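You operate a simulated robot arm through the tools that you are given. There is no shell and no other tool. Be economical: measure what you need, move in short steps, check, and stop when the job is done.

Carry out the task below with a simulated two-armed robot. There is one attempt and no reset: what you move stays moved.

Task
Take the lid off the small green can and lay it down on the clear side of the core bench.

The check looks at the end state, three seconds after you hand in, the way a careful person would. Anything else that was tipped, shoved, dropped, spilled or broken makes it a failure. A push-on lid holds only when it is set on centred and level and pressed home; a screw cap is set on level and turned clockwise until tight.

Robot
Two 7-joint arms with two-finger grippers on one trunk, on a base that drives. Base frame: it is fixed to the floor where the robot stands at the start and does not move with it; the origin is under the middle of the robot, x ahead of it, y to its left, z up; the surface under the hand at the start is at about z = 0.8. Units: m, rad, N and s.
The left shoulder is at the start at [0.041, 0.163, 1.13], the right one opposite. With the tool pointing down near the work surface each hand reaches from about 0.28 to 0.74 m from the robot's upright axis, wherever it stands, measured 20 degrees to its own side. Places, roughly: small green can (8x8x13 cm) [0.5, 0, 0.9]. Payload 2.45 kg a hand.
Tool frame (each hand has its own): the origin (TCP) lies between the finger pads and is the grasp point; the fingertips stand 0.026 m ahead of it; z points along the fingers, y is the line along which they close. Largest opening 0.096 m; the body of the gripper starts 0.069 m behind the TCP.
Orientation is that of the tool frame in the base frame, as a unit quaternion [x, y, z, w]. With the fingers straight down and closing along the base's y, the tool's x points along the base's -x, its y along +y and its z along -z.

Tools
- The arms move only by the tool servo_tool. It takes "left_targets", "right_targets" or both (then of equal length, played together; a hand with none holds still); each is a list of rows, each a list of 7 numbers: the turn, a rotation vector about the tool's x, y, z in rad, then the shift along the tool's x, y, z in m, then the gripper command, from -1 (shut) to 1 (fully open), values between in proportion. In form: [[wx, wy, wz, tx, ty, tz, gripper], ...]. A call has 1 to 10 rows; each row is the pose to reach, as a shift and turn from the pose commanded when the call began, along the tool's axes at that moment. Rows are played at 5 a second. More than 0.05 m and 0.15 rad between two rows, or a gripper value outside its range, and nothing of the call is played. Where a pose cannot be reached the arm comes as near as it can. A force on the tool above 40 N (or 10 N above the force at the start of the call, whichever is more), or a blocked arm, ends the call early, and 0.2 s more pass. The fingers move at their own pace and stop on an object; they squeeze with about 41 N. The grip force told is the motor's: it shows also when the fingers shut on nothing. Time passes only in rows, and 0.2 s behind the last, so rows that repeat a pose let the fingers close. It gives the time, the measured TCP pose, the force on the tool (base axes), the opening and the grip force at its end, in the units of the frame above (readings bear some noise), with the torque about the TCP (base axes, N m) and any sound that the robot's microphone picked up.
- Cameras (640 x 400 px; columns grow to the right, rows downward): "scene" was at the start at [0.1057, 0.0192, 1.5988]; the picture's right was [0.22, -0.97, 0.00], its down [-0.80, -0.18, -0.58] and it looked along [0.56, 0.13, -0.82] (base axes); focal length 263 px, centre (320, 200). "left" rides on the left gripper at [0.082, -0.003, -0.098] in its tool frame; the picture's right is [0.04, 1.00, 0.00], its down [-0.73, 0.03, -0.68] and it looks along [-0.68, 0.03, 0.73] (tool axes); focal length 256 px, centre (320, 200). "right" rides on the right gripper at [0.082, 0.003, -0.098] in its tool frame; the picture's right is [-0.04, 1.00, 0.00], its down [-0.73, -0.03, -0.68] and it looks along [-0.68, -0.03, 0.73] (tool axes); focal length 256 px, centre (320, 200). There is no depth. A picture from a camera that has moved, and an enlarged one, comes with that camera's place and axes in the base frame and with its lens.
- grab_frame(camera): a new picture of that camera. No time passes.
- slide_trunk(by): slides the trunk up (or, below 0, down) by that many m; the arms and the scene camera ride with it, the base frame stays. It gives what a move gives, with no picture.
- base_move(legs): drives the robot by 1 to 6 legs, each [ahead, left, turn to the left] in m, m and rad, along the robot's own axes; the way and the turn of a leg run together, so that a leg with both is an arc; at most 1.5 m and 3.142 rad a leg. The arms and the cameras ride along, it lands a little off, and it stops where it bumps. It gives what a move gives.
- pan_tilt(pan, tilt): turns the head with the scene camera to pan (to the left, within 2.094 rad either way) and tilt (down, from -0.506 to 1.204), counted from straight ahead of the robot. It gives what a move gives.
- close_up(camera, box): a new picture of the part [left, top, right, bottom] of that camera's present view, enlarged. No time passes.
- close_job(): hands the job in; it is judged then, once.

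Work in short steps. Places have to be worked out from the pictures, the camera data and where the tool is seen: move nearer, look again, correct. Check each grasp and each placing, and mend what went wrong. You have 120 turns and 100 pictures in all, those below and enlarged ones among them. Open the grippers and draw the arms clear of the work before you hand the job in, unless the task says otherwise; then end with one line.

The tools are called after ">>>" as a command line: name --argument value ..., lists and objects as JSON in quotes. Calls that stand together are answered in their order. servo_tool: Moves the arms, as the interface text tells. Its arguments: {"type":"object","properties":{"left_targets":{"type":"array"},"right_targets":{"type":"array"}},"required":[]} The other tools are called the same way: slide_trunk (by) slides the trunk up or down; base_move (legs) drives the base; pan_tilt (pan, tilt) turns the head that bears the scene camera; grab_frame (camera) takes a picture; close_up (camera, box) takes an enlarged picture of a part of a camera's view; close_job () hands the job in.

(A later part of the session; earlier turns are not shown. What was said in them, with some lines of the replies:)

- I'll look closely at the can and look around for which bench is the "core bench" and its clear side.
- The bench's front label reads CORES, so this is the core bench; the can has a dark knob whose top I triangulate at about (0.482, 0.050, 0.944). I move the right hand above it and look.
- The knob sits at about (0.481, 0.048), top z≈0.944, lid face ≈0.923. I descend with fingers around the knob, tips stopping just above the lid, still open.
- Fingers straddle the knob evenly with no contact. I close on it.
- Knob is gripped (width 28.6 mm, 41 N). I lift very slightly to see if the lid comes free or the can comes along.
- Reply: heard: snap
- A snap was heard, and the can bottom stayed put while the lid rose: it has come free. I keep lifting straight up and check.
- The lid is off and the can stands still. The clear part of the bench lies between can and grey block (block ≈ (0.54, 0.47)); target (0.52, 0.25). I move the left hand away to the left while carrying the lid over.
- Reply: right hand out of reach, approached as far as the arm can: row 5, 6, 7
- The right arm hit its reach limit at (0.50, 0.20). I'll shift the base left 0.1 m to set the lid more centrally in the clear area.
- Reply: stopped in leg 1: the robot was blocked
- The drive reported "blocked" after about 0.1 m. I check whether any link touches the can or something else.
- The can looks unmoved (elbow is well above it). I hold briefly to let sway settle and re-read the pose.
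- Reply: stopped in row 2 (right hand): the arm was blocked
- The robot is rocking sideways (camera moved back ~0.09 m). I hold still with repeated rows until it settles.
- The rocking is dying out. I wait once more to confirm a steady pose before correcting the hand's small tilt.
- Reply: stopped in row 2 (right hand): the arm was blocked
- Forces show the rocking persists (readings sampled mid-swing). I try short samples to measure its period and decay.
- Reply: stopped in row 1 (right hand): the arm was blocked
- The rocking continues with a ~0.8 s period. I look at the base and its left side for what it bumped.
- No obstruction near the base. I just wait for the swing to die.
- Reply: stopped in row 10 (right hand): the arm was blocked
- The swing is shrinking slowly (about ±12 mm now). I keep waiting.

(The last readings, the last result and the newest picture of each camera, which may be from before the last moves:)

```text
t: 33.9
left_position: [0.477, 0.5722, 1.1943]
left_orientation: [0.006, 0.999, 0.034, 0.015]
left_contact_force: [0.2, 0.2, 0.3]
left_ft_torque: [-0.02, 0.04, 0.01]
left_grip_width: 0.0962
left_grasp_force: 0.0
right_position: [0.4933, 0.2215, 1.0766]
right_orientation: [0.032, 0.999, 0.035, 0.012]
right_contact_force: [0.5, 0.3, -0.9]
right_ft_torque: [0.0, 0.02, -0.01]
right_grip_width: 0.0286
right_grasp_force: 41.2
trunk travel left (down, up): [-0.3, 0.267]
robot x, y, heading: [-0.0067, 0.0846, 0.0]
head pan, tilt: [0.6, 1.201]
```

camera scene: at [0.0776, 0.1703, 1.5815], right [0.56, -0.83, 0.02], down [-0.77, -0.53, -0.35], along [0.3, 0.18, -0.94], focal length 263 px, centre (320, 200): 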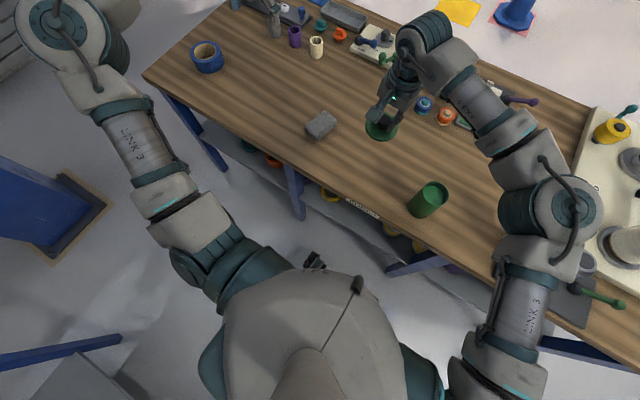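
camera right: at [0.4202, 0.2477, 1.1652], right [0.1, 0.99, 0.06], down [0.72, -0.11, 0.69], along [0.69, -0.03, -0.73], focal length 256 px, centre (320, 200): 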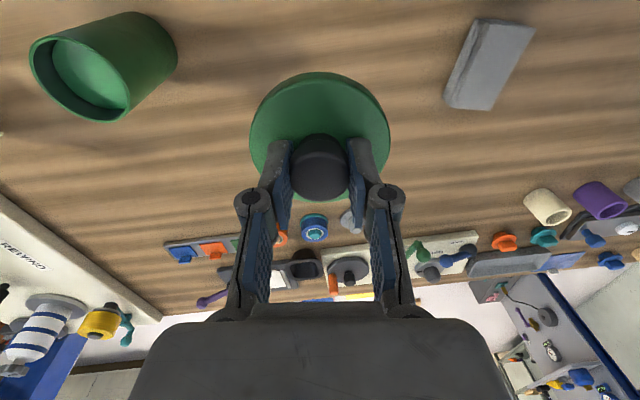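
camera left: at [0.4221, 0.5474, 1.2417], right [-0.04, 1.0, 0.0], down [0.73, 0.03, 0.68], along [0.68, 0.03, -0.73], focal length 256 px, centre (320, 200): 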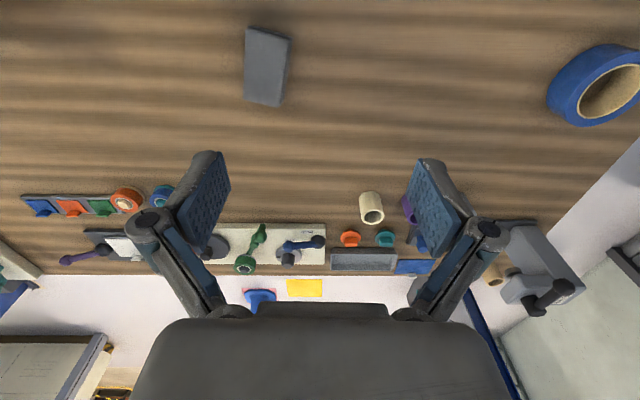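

Now steady at (0.494, 0.222, 1.076) with ~0.07 rad tilt. I level the hand and shift slowly left about 4 cm.

>>> servo_tool --right_targets '[[0.01, 0.003, -0.008, 0, 0.005, 0, -1], [0.02, 0.007, -0.018, -0.003, 0.012, 0, -1], [0.03, 0.01, -0.028, -0.005, 0.02, 0, -1], [0.04, 0.014, -0.038, -0.007, 0.028, 0, -1], [0.05, 0.018, -0.048, -0.009, 0.035, 0, -1], [0.06, 0.021, -0.055, -0.01, 0.04, 0, -1], [0.07, 0.024, -0.062, -0.01, 0.043, 0, -1], [0.07, 0.024, -0.062, -0.01, 0.043, 0, -1], [0.07, 0.024, -0.062, -0.01, 0.043, 0, -1], [0.07, 0.024, -0.062, -0.01, 0.043, 0, -1]]'

>>> grab_frame --camera "right"

>>> grab_frame --camera "scene"

```text
t: 36.1
left_position: [0.4769, 0.5717, 1.1943]
left_orientation: [0.006, 0.999, 0.035, 0.015]
left_contact_force: [0.1, -0.7, 0.9]
left_ft_torque: [-0.03, -0.03, 0.0]
left_grip_width: 0.0961
left_grasp_force: 0.0
right_position: [0.5054, 0.2634, 1.0798]
right_orientation: [0.0, 1.0, 0.001, -0.001]
right_contact_force: [-0.5, -1.0, -0.6]
right_ft_torque: [-0.03, 0.02, 0.02]
right_grip_width: 0.0283
right_grasp_force: 41.0
trunk travel left (down, up): [-0.3, 0.267]
robot x, y, heading: [-0.005, 0.0879, -0.004]
head pan, tilt: [0.6, 1.201]
```

```text
70 pictures are left
camera right: at [0.4263, 0.2668, 1.1781], right [0.04, 1.0, 0.0], down [0.73, -0.03, 0.68], along [0.68, -0.03, -0.73], focal length 256 px, centre (320, 200)
```

right: 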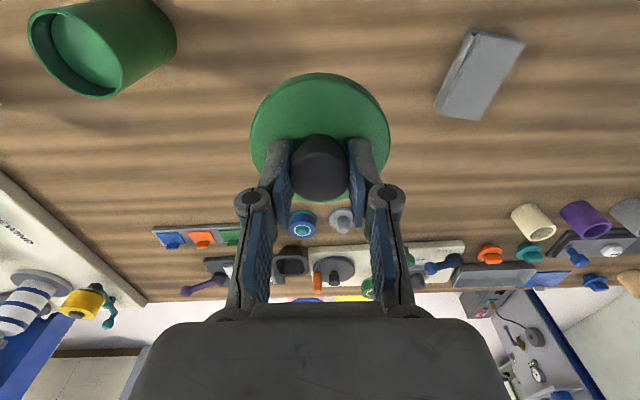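

```text
69 pictures are left
camera scene: at [0.0771, 0.1249, 1.5829], right [0.56, -0.83, 0.0], down [-0.77, -0.52, -0.36], along [0.3, 0.2, -0.93], focal length 263 px, centre (320, 200)
```

scene: 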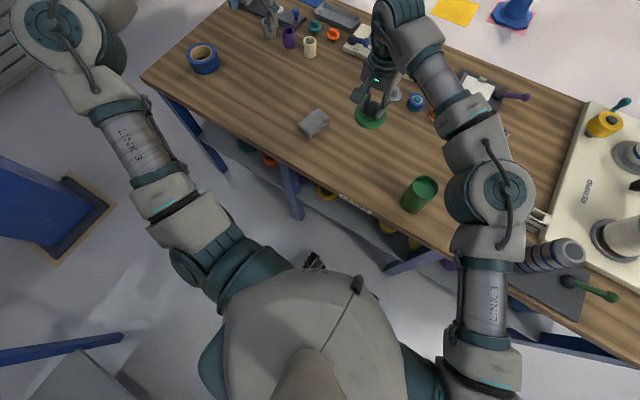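

Level and steady at (0.505, 0.263), clear below by over 10 cm to the block. I descend to z≈0.91.

>>> servo_tool --right_targets '[[0, 0, 0, 0, 0, 0.02, -1], [0, 0, 0, 0, 0, 0.045, -1], [0, 0, 0, 0, 0, 0.07, -1], [0, 0, 0, 0, 0, 0.095, -1], [0, 0, 0, 0, 0, 0.12, -1], [0, 0, 0, 0, 0, 0.14, -1], [0, 0, 0, 0, 0, 0.155, -1], [0, 0, 0, 0, 0, 0.165, -1], [0, 0, 0, 0, 0, 0.17, -1], [0, 0, 0, 0, 0, 0.17, -1]]'

>>> grab_frame --camera "right"

>>> close_up --camera "scene" --box '[280, 60, 460, 220]'

```text
t: 38.3
left_position: [0.476, 0.5717, 1.1937]
left_orientation: [0.005, 0.999, 0.035, 0.015]
left_contact_force: [0.6, 0.6, 0.6]
left_ft_torque: [0.03, -0.01, 0.0]
left_grip_width: 0.0961
left_grasp_force: 0.1
right_position: [0.5064, 0.2636, 0.9086]
right_orientation: [0.0, 1.0, 0.001, -0.001]
right_contact_force: [0.7, -0.3, -1.2]
right_ft_torque: [0.0, 0.02, -0.04]
right_grip_width: 0.0285
right_grasp_force: 41.3
trunk travel left (down, up): [-0.3, 0.267]
robot x, y, heading: [-0.0013, 0.0883, -0.005]
head pan, tilt: [0.6, 1.201]
```

```text
68 pictures are left
camera right: at [0.4262, 0.2681, 1.0073], right [0.04, 1.0, 0.0], down [0.73, -0.03, 0.68], along [0.68, -0.03, -0.73], focal length 256 px, centre (320, 200)
```

right: 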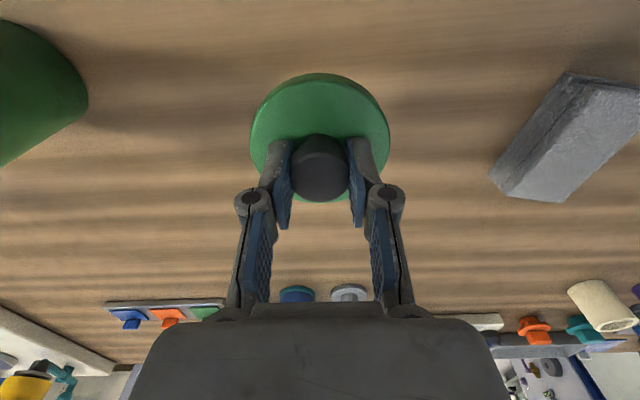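

```text
2.50 times, centred on (370, 140) of scene
camera zoom: at [0.0773, 0.1273, 1.5828], right [0.56, -0.83, 0.0], down [-0.77, -0.52, -0.36], along [0.3, 0.2, -0.93], focal length 658 px, centre (195, 350)
```

zoom: 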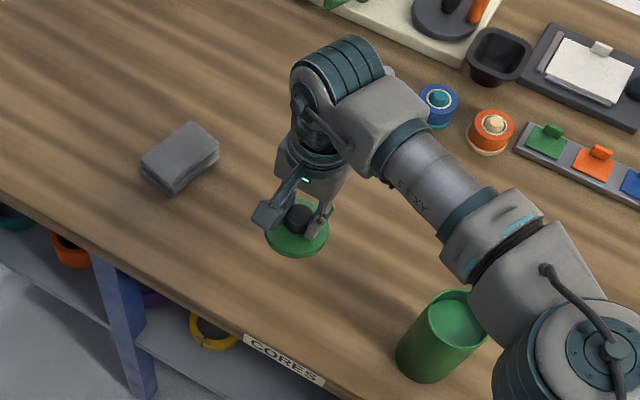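

The elbow of the right arm hangs near above the can, so before lowering further I turn the left hand (in free air) to view the can and elbow from the side.

>>> servo_tool --left_targets '[[0, 0, 0.12, 0, 0, 0, 1], [0, 0, 0.25, 0, 0, 0, 1], [0, 0, 0.39, 0, 0, 0, 1], [0, 0, 0.53, 0, 0, 0, 1], [0, 0, 0.67, 0, 0, 0, 1], [0, 0, 0.81, 0, 0, 0, 1], [0, 0, 0.95, 0, 0, 0, 1], [0, 0, 1.08, 0, 0, 0, 1], [0, 0, 1.2, 0, 0, 0, 1], [0, 0, 1.25, 0, 0, 0, 1]]'

>>> grab_frame --camera "left"

```text
t: 40.5
left_position: [0.4784, 0.5721, 1.192]
left_orientation: [0.59, 0.806, 0.036, -0.008]
left_contact_force: [0.0, -0.3, 0.3]
left_ft_torque: [-0.02, -0.02, -0.01]
left_grip_width: 0.0959
left_grasp_force: 0.0
right_position: [0.5064, 0.2646, 0.9084]
right_orientation: [0.0, 1.0, 0.001, 0.0]
right_contact_force: [0.4, -0.7, -0.6]
right_ft_torque: [0.01, -0.03, 0.0]
right_grip_width: 0.0286
right_grasp_force: 40.8
trunk travel left (down, up): [-0.3, 0.267]
robot x, y, heading: [-0.0034, 0.0964, -0.011]
head pan, tilt: [0.6, 1.201]
```

```text
66 pictures are left
camera left: at [0.446, 0.642, 1.2952], right [0.94, 0.34, 0.05], down [0.23, -0.74, 0.64], along [0.25, -0.59, -0.77], focal length 256 px, centre (320, 200)
```

left: 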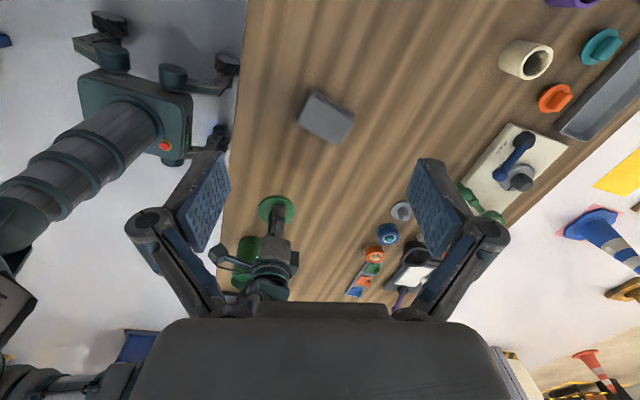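

The elbow is hidden behind the gripper body; I pitch the left hand to look flatter.

>>> servo_tool --left_targets '[[0, -0.1, 0, 0, 0, 0, 1], [0, -0.22, 0, 0, 0, 0, 1], [0, -0.34, 0, 0, 0, 0, 1], [0, -0.44, 0, 0, 0, 0, 1], [0, -0.5, 0, 0, 0, 0, 1]]'

>>> grab_frame --camera "left"

```text
t: 41.7
left_position: [0.4775, 0.5724, 1.194]
left_orientation: [0.58, 0.784, -0.11, 0.193]
left_contact_force: [-0.4, 0.3, -0.3]
left_ft_torque: [0.01, -0.02, 0.01]
left_grip_width: 0.096
left_grasp_force: 0.0
right_position: [0.5071, 0.265, 0.9078]
right_orientation: [0.001, 1.0, 0.001, 0.0]
right_contact_force: [0.0, 0.3, -0.9]
right_ft_torque: [0.0, 0.02, -0.06]
right_grip_width: 0.0285
right_grasp_force: 41.4
trunk travel left (down, up): [-0.3, 0.267]
robot x, y, heading: [-0.0021, 0.0914, -0.006]
head pan, tilt: [0.6, 1.201]
```

```text
65 pictures are left
camera left: at [0.4365, 0.6812, 1.2463], right [0.94, 0.34, 0.03], down [0.1, -0.36, 0.93], along [0.32, -0.87, -0.37], focal length 256 px, centre (320, 200)
```

left: 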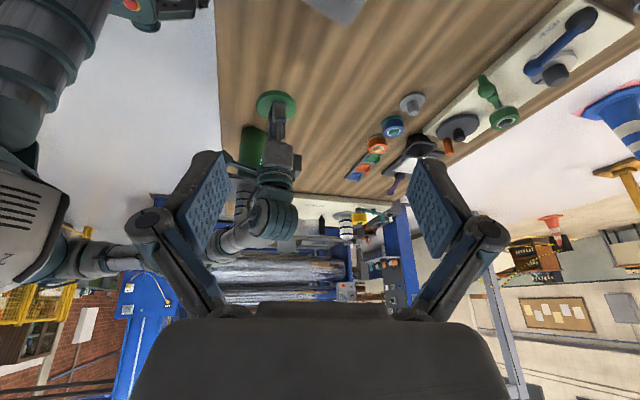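

>>> close_up --camera "left" --box '[180, 80, 320, 280]'

```text
2.00 times, centred on (250, 180) of left
camera zoom: at [0.4365, 0.6812, 1.2463], right [0.94, 0.34, 0.03], down [0.1, -0.36, 0.93], along [0.32, -0.87, -0.37], focal length 512 px, centre (460, 240)
```

zoom: 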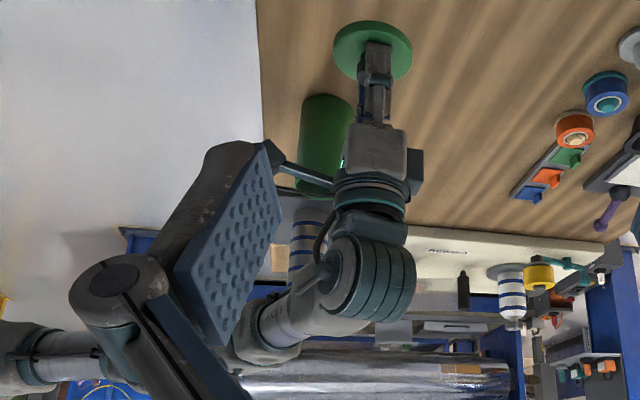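

Elbow axis is at z≈1.12, well above the can's rim (0.92). I lower the lid in small steps until it touches.

>>> servo_tool --right_targets '[[0, 0, 0, 0, 0, 0.006, -1], [0, 0, 0, 0, 0, 0.012, -1], [0, 0, 0, 0, 0, 0.018, -1], [0, 0, 0, 0, 0, 0.024, -1], [0, 0, 0, 0, 0, 0.03, -1], [0, 0, 0, 0, 0, 0.03, -1]]'

>>> close_up --camera "left" --box '[220, 70, 320, 150]'

```text
t: 43.1
left_position: [0.477, 0.5731, 1.1941]
left_orientation: [0.58, 0.784, -0.11, 0.193]
left_contact_force: [-0.3, -0.3, -0.5]
left_ft_torque: [-0.01, 0.03, 0.01]
left_grip_width: 0.096
left_grasp_force: 0.1
right_position: [0.5065, 0.2644, 0.8801]
right_orientation: [0.0, 1.0, 0.001, 0.0]
right_contact_force: [-0.5, 0.6, -0.6]
right_ft_torque: [-0.02, 0.0, 0.01]
right_grip_width: 0.0286
right_grasp_force: 41.3
trunk travel left (down, up): [-0.3, 0.267]
robot x, y, heading: [-0.0053, 0.0879, -0.01]
head pan, tilt: [0.6, 1.201]
```

```text
5.00 times, centred on (270, 110) of left
camera zoom: at [0.4364, 0.6808, 1.2466], right [0.94, 0.34, 0.03], down [0.1, -0.36, 0.93], along [0.32, -0.87, -0.37], focal length 1280 px, centre (570, 650)
```

zoom: 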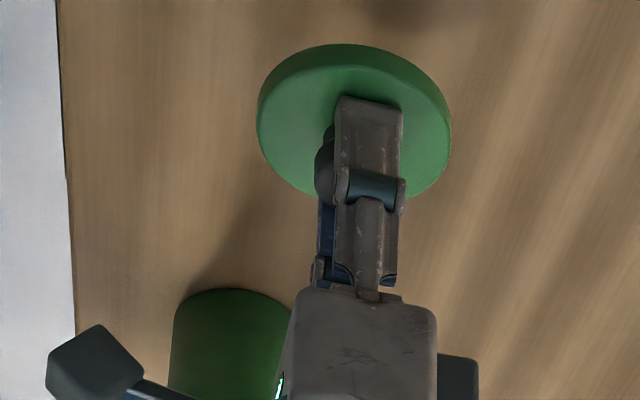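

No contact yet at 0.880. I continue in 3 mm steps.

>>> servo_tool --right_targets '[[0, 0, 0, 0, 0, 0.003, -1], [0, 0, 0, 0, 0, 0.006, -1], [0, 0, 0, 0, 0, 0.009, -1], [0, 0, 0, 0, 0, 0.012, -1], [0, 0, 0, 0, 0, 0.015, -1], [0, 0, 0, 0, 0, 0.018, -1], [0, 0, 0, 0, 0, 0.018, -1]]'

>>> close_up --camera "left" --box '[220, 70, 320, 150]'

```text
t: 44.7
left_position: [0.4774, 0.5722, 1.1937]
left_orientation: [0.58, 0.784, -0.11, 0.192]
left_contact_force: [-0.5, 0.0, -0.9]
left_ft_torque: [0.01, -0.01, 0.0]
left_grip_width: 0.096
left_grasp_force: 0.1
right_position: [0.5057, 0.2646, 0.8607]
right_orientation: [0.001, 1.0, 0.001, -0.001]
right_contact_force: [0.1, 0.7, 0.0]
right_ft_torque: [0.03, -0.01, 0.0]
right_grip_width: 0.0285
right_grasp_force: 41.4
trunk travel left (down, up): [-0.3, 0.267]
robot x, y, heading: [-0.0045, 0.0884, -0.007]
head pan, tilt: [0.6, 1.201]
```

```text
5.00 times, centred on (270, 110) of left
camera zoom: at [0.4364, 0.6809, 1.2465], right [0.94, 0.34, 0.03], down [0.1, -0.36, 0.93], along [0.33, -0.87, -0.37], focal length 1280 px, centre (570, 650)
```

zoom: 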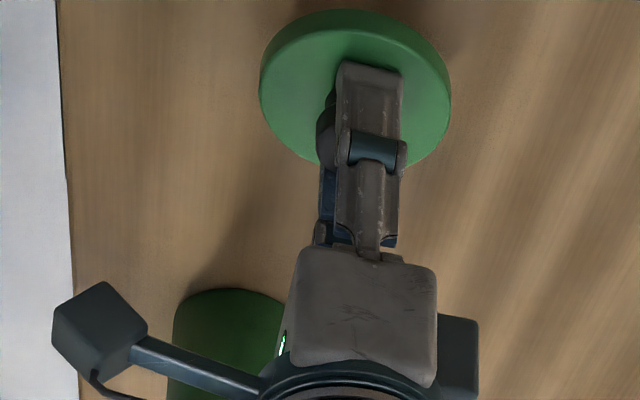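

Still none at 0.861; shadow is close. I go on in 2 mm steps.

>>> servo_tool --right_targets '[[0, 0, 0, 0, 0, 0.002, -1], [0, 0, 0, 0, 0, 0.004, -1], [0, 0, 0, 0, 0, 0.006, -1], [0, 0, 0, 0, 0, 0.008, -1], [0, 0, 0, 0, 0, 0.01, -1], [0, 0, 0, 0, 0, 0.012, -1], [0, 0, 0, 0, 0, 0.014, -1], [0, 0, 0, 0, 0, 0.016, -1], [0, 0, 0, 0, 0, 0.018, -1]]'

>>> close_up --camera "left" --box '[220, 50, 320, 130]'

```text
t: 46.7
left_position: [0.4772, 0.5722, 1.1931]
left_orientation: [0.58, 0.784, -0.11, 0.192]
left_contact_force: [0.3, 0.0, 0.2]
left_ft_torque: [0.0, -0.03, 0.0]
left_grip_width: 0.0962
left_grasp_force: 0.0
right_position: [0.5074, 0.2651, 0.8435]
right_orientation: [0.0, 1.0, 0.001, 0.0]
right_contact_force: [0.0, 1.4, -0.6]
right_ft_torque: [-0.01, 0.04, -0.02]
right_grip_width: 0.0285
right_grasp_force: 40.8
trunk travel left (down, up): [-0.3, 0.267]
robot x, y, heading: [-0.0041, 0.0867, -0.004]
head pan, tilt: [0.6, 1.201]
```

```text
5.00 times, centred on (270, 90) of left
camera zoom: at [0.4365, 0.6809, 1.2465], right [0.94, 0.34, 0.03], down [0.1, -0.36, 0.93], along [0.32, -0.87, -0.37], focal length 1280 px, centre (570, 750)
```

zoom: 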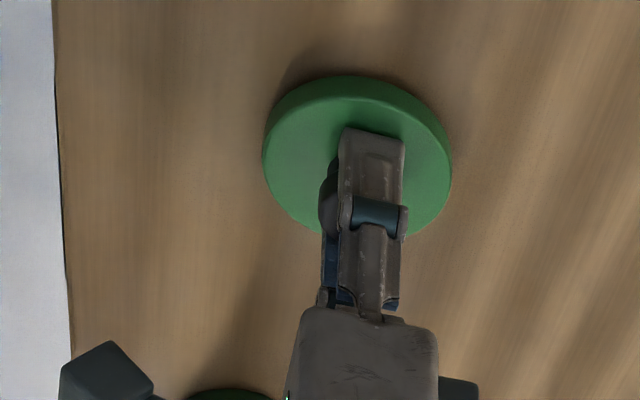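

Shadow almost meets the lid; still no force at 0.8435. I continue 1.5 mm per row.

>>> servo_tool --right_targets '[[0, 0, 0, 0, 0, 0.0015, -1], [0, 0, 0, 0, 0, 0.003, -1], [0, 0, 0, 0, 0, 0.0045, -1], [0, 0, 0, 0, 0, 0.006, -1], [0, 0, 0, 0, 0, 0.0075, -1], [0, 0, 0, 0, 0, 0.009, -1]]'

>>> close_up --camera "left" --box '[220, 50, 320, 130]'

```text
t: 48.1
left_position: [0.4754, 0.5711, 1.1959]
left_orientation: [0.58, 0.784, -0.109, 0.193]
left_contact_force: [-0.3, -1.0, 0.3]
left_ft_torque: [-0.03, 0.0, 0.0]
left_grip_width: 0.0959
left_grasp_force: 0.1
right_position: [0.5069, 0.2639, 0.8375]
right_orientation: [0.001, 1.0, 0.003, 0.002]
right_contact_force: [7.0, 1.1, 33.7]
right_ft_torque: [-0.06, 0.42, 0.0]
right_grip_width: 0.0283
right_grasp_force: 41.0
trunk travel left (down, up): [-0.3, 0.267]
robot x, y, heading: [-0.0074, 0.0886, -0.0]
head pan, tilt: [0.6, 1.201]
```

```text
5.00 times, centred on (270, 90) of left
camera zoom: at [0.4342, 0.6799, 1.2484], right [0.94, 0.34, 0.04], down [0.09, -0.36, 0.93], along [0.33, -0.87, -0.37], focal length 1280 px, centre (570, 750)
```

zoom: 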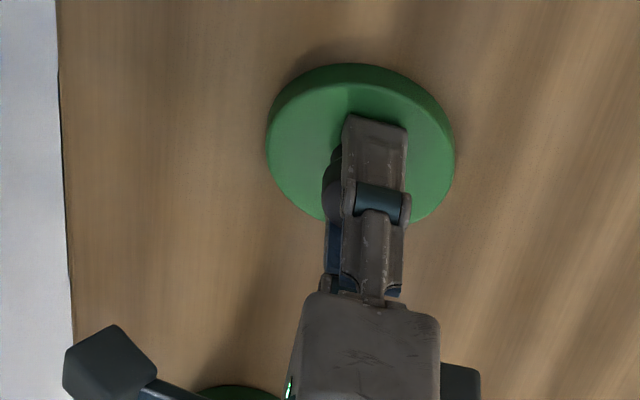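

Contact: 34 N up at z≈0.8375. I relieve the press by ~3 mm of command and then open the fingers.

>>> servo_tool --right_targets '[[0, 0, 0, 0, 0, -0.0015, -1], [0, 0, 0, 0, 0, -0.003, -1], [0, 0, 0, 0, 0, -0.003, -1], [0, 0, 0, 0, 0, -0.003, -0.2], [0, 0, 0, 0, 0, -0.003, 0.1], [0, 0, 0, 0, 0, -0.003, 0.2], [0, 0, 0, 0, 0, -0.003, 0.2]]'

>>> close_up --camera "right" --box '[200, 20, 440, 220]'

```text
t: 49.7
left_position: [0.4784, 0.5721, 1.1934]
left_orientation: [0.58, 0.784, -0.11, 0.192]
left_contact_force: [0.5, 0.1, -0.3]
left_ft_torque: [0.02, 0.01, 0.03]
left_grip_width: 0.0959
left_grasp_force: 0.0
right_position: [0.5057, 0.2654, 0.8363]
right_orientation: [-0.001, 1.0, 0.0, -0.001]
right_contact_force: [0.4, 0.6, 0.3]
right_ft_torque: [0.01, 0.0, 0.0]
right_grip_width: 0.0575
right_grasp_force: 0.0
trunk travel left (down, up): [-0.3, 0.267]
robot x, y, heading: [-0.0022, 0.0868, -0.004]
head pan, tilt: [0.6, 1.201]
```

```text
2.00 times, centred on (320, 120) of right
camera zoom: at [0.4259, 0.2684, 0.9353], right [0.04, 1.0, 0.0], down [0.73, -0.03, 0.68], along [0.68, -0.03, -0.73], focal length 512 px, centre (320, 360)
```

zoom: 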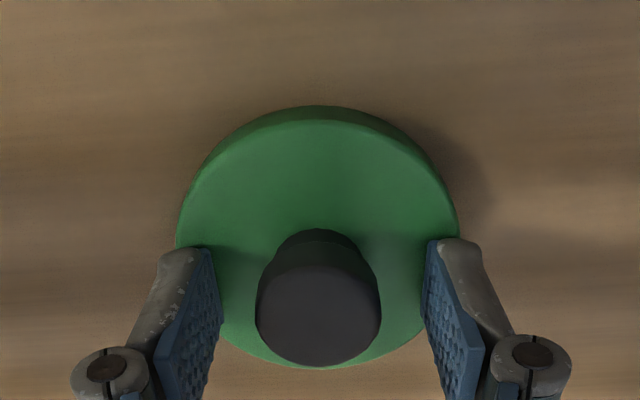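

The lid is released and rests flat with no force on the hand. I raise the right hand straight up slowly.

>>> servo_tool --right_targets '[[0, 0, 0, 0, 0, -0.01, 0.2], [0, 0, 0, 0, 0, -0.025, 0.2], [0, 0, 0, 0, 0, -0.045, 0.2], [0, 0, 0, 0, 0, -0.07, 0.2], [0, 0, 0, 0, 0, -0.1, 0.2], [0, 0, 0, 0, 0, -0.13, 0.4], [0, 0, 0, 0, 0, -0.16, 0.6], [0, 0, 0, 0, 0, -0.19, 0.8], [0, 0, 0, 0, 0, -0.21, 1], [0, 0, 0, 0, 0, -0.22, 1]]'

>>> grab_frame --camera "right"

>>> grab_frame --camera "scene"

```text
t: 51.9
left_position: [0.477, 0.5712, 1.1937]
left_orientation: [0.58, 0.784, -0.11, 0.192]
left_contact_force: [0.4, 0.7, -0.4]
left_ft_torque: [0.01, 0.03, -0.01]
left_grip_width: 0.0959
left_grasp_force: 0.1
right_position: [0.5068, 0.2646, 1.0579]
right_orientation: [0.0, 1.0, 0.001, 0.0]
right_contact_force: [0.3, -0.8, -0.6]
right_ft_torque: [-0.02, 0.03, -0.02]
right_grip_width: 0.0961
right_grasp_force: 0.1
trunk travel left (down, up): [-0.3, 0.267]
robot x, y, heading: [-0.0041, 0.0877, -0.006]
head pan, tilt: [0.6, 1.201]
```

```text
58 pictures are left
camera right: at [0.4269, 0.2679, 1.1566], right [0.04, 1.0, 0.0], down [0.73, -0.03, 0.68], along [0.68, -0.03, -0.73], focal length 256 px, centre (320, 200)
```

right: 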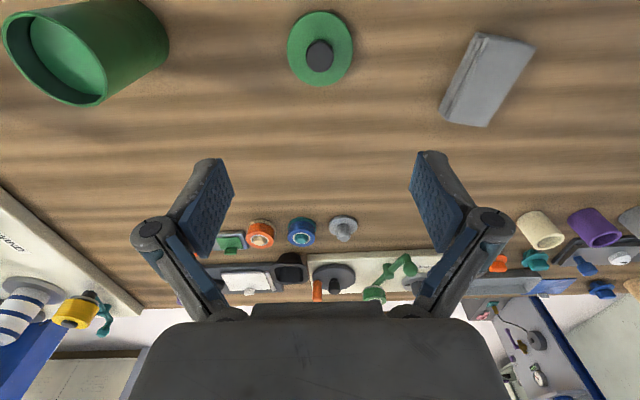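

```text
57 pictures are left
camera scene: at [0.0768, 0.1279, 1.5828], right [0.56, -0.83, 0.0], down [-0.77, -0.52, -0.36], along [0.3, 0.2, -0.93], focal length 263 px, centre (320, 200)
```

scene: 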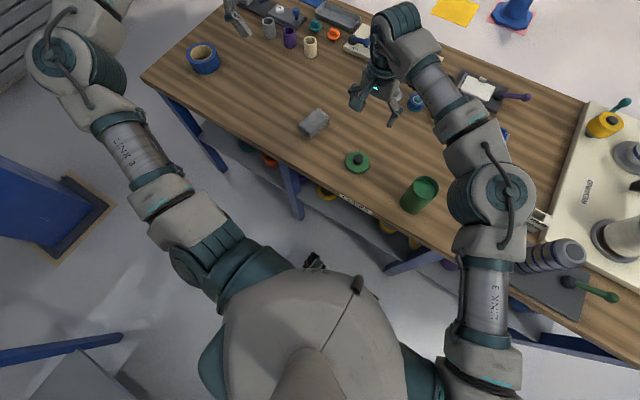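

The lid lies flat in the clear area; can upright. I draw the right hand up and away from over the lid, gently.

>>> servo_tool --right_targets '[[0, 0, 0, 0, 0, -0.01, 1], [0, 0, 0, 0, -0.01, -0.03, 1], [0, 0, 0, 0, -0.03, -0.05, 1], [0, 0, 0, 0, -0.055, -0.065, 1], [0, 0, 0, 0, -0.085, -0.075, 1], [0, 0, 0, 0, -0.115, -0.08, 1], [0, 0, 0, 0, -0.14, -0.08, 1], [0, 0, 0, 0, -0.16, -0.08, 1], [0, 0, 0, 0, -0.17, -0.08, 1], [0, 0, 0, 0, -0.17, -0.08, 1]]'

>>> pan_tilt --pan 0.1 --tilt 0.951

>>> grab_frame --camera "scene"

>>> grab_frame --camera "right"

```text
t: 54.1
left_position: [0.4782, 0.5723, 1.194]
left_orientation: [0.58, 0.784, -0.11, 0.192]
left_contact_force: [0.7, 0.1, 0.7]
left_ft_torque: [0.0, 0.03, 0.0]
left_grip_width: 0.0958
left_grasp_force: 0.1
right_position: [0.5055, 0.093, 1.137]
right_orientation: [0.0, 1.0, 0.001, -0.001]
right_contact_force: [0.0, -0.1, -0.1]
right_ft_torque: [0.02, -0.05, -0.01]
right_grip_width: 0.096
right_grasp_force: 0.2
trunk travel left (down, up): [-0.3, 0.267]
robot x, y, heading: [-0.0035, 0.0895, -0.004]
head pan, tilt: [0.6, 1.201]
```

```text
t: 55.1
left_position: [0.4782, 0.571, 1.1931]
left_orientation: [0.58, 0.784, -0.109, 0.193]
left_contact_force: [-0.2, -0.2, 0.6]
left_ft_torque: [0.01, 0.0, 0.0]
left_grip_width: 0.0959
left_grasp_force: 0.2
right_position: [0.5064, 0.0929, 1.1369]
right_orientation: [0.0, 1.0, 0.001, 0.0]
right_contact_force: [-0.4, 0.5, 1.1]
right_ft_torque: [0.0, 0.0, 0.01]
right_grip_width: 0.0959
right_grasp_force: 0.1
trunk travel left (down, up): [-0.3, 0.267]
robot x, y, heading: [-0.0004, 0.0881, -0.009]
head pan, tilt: [0.099, 0.951]
```

```text
56 pictures are left
camera scene: at [0.1031, 0.1015, 1.5989], right [0.1, -1.0, 0.0], down [-0.81, -0.08, -0.58], along [0.57, 0.05, -0.82], focal length 263 px, centre (320, 200)
```

scene: 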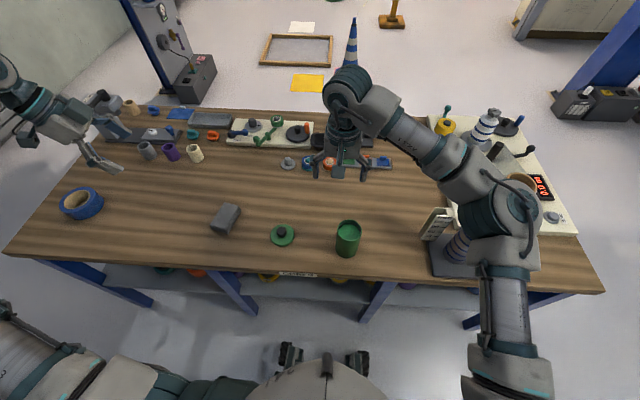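

```text
55 pictures are left
camera right: at [0.4256, 0.0973, 1.2353], right [0.04, 1.0, 0.0], down [0.73, -0.03, 0.68], along [0.68, -0.03, -0.73], focal length 256 px, centre (320, 200)
```

right: 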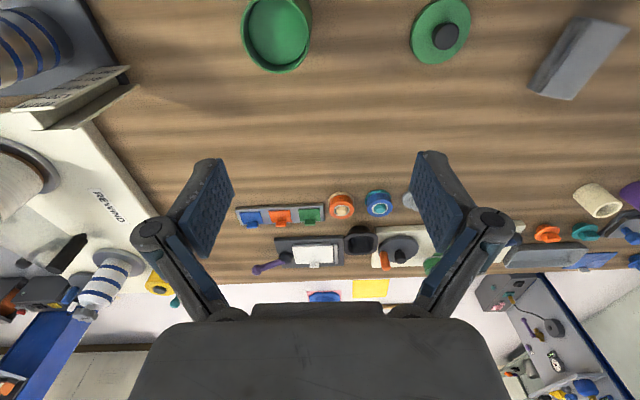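

The can is upright in place, the lid lies flat, other items are undisturbed, and both hands are clear and open. I hand in.

>>> close_job

```text
The job is handed in.
```

The lid is off the small green can and lies flat, knob up, on the clear part of the core bench between the can and the grey block. The can stayed upright, and nothing else looked moved in the last pictures.
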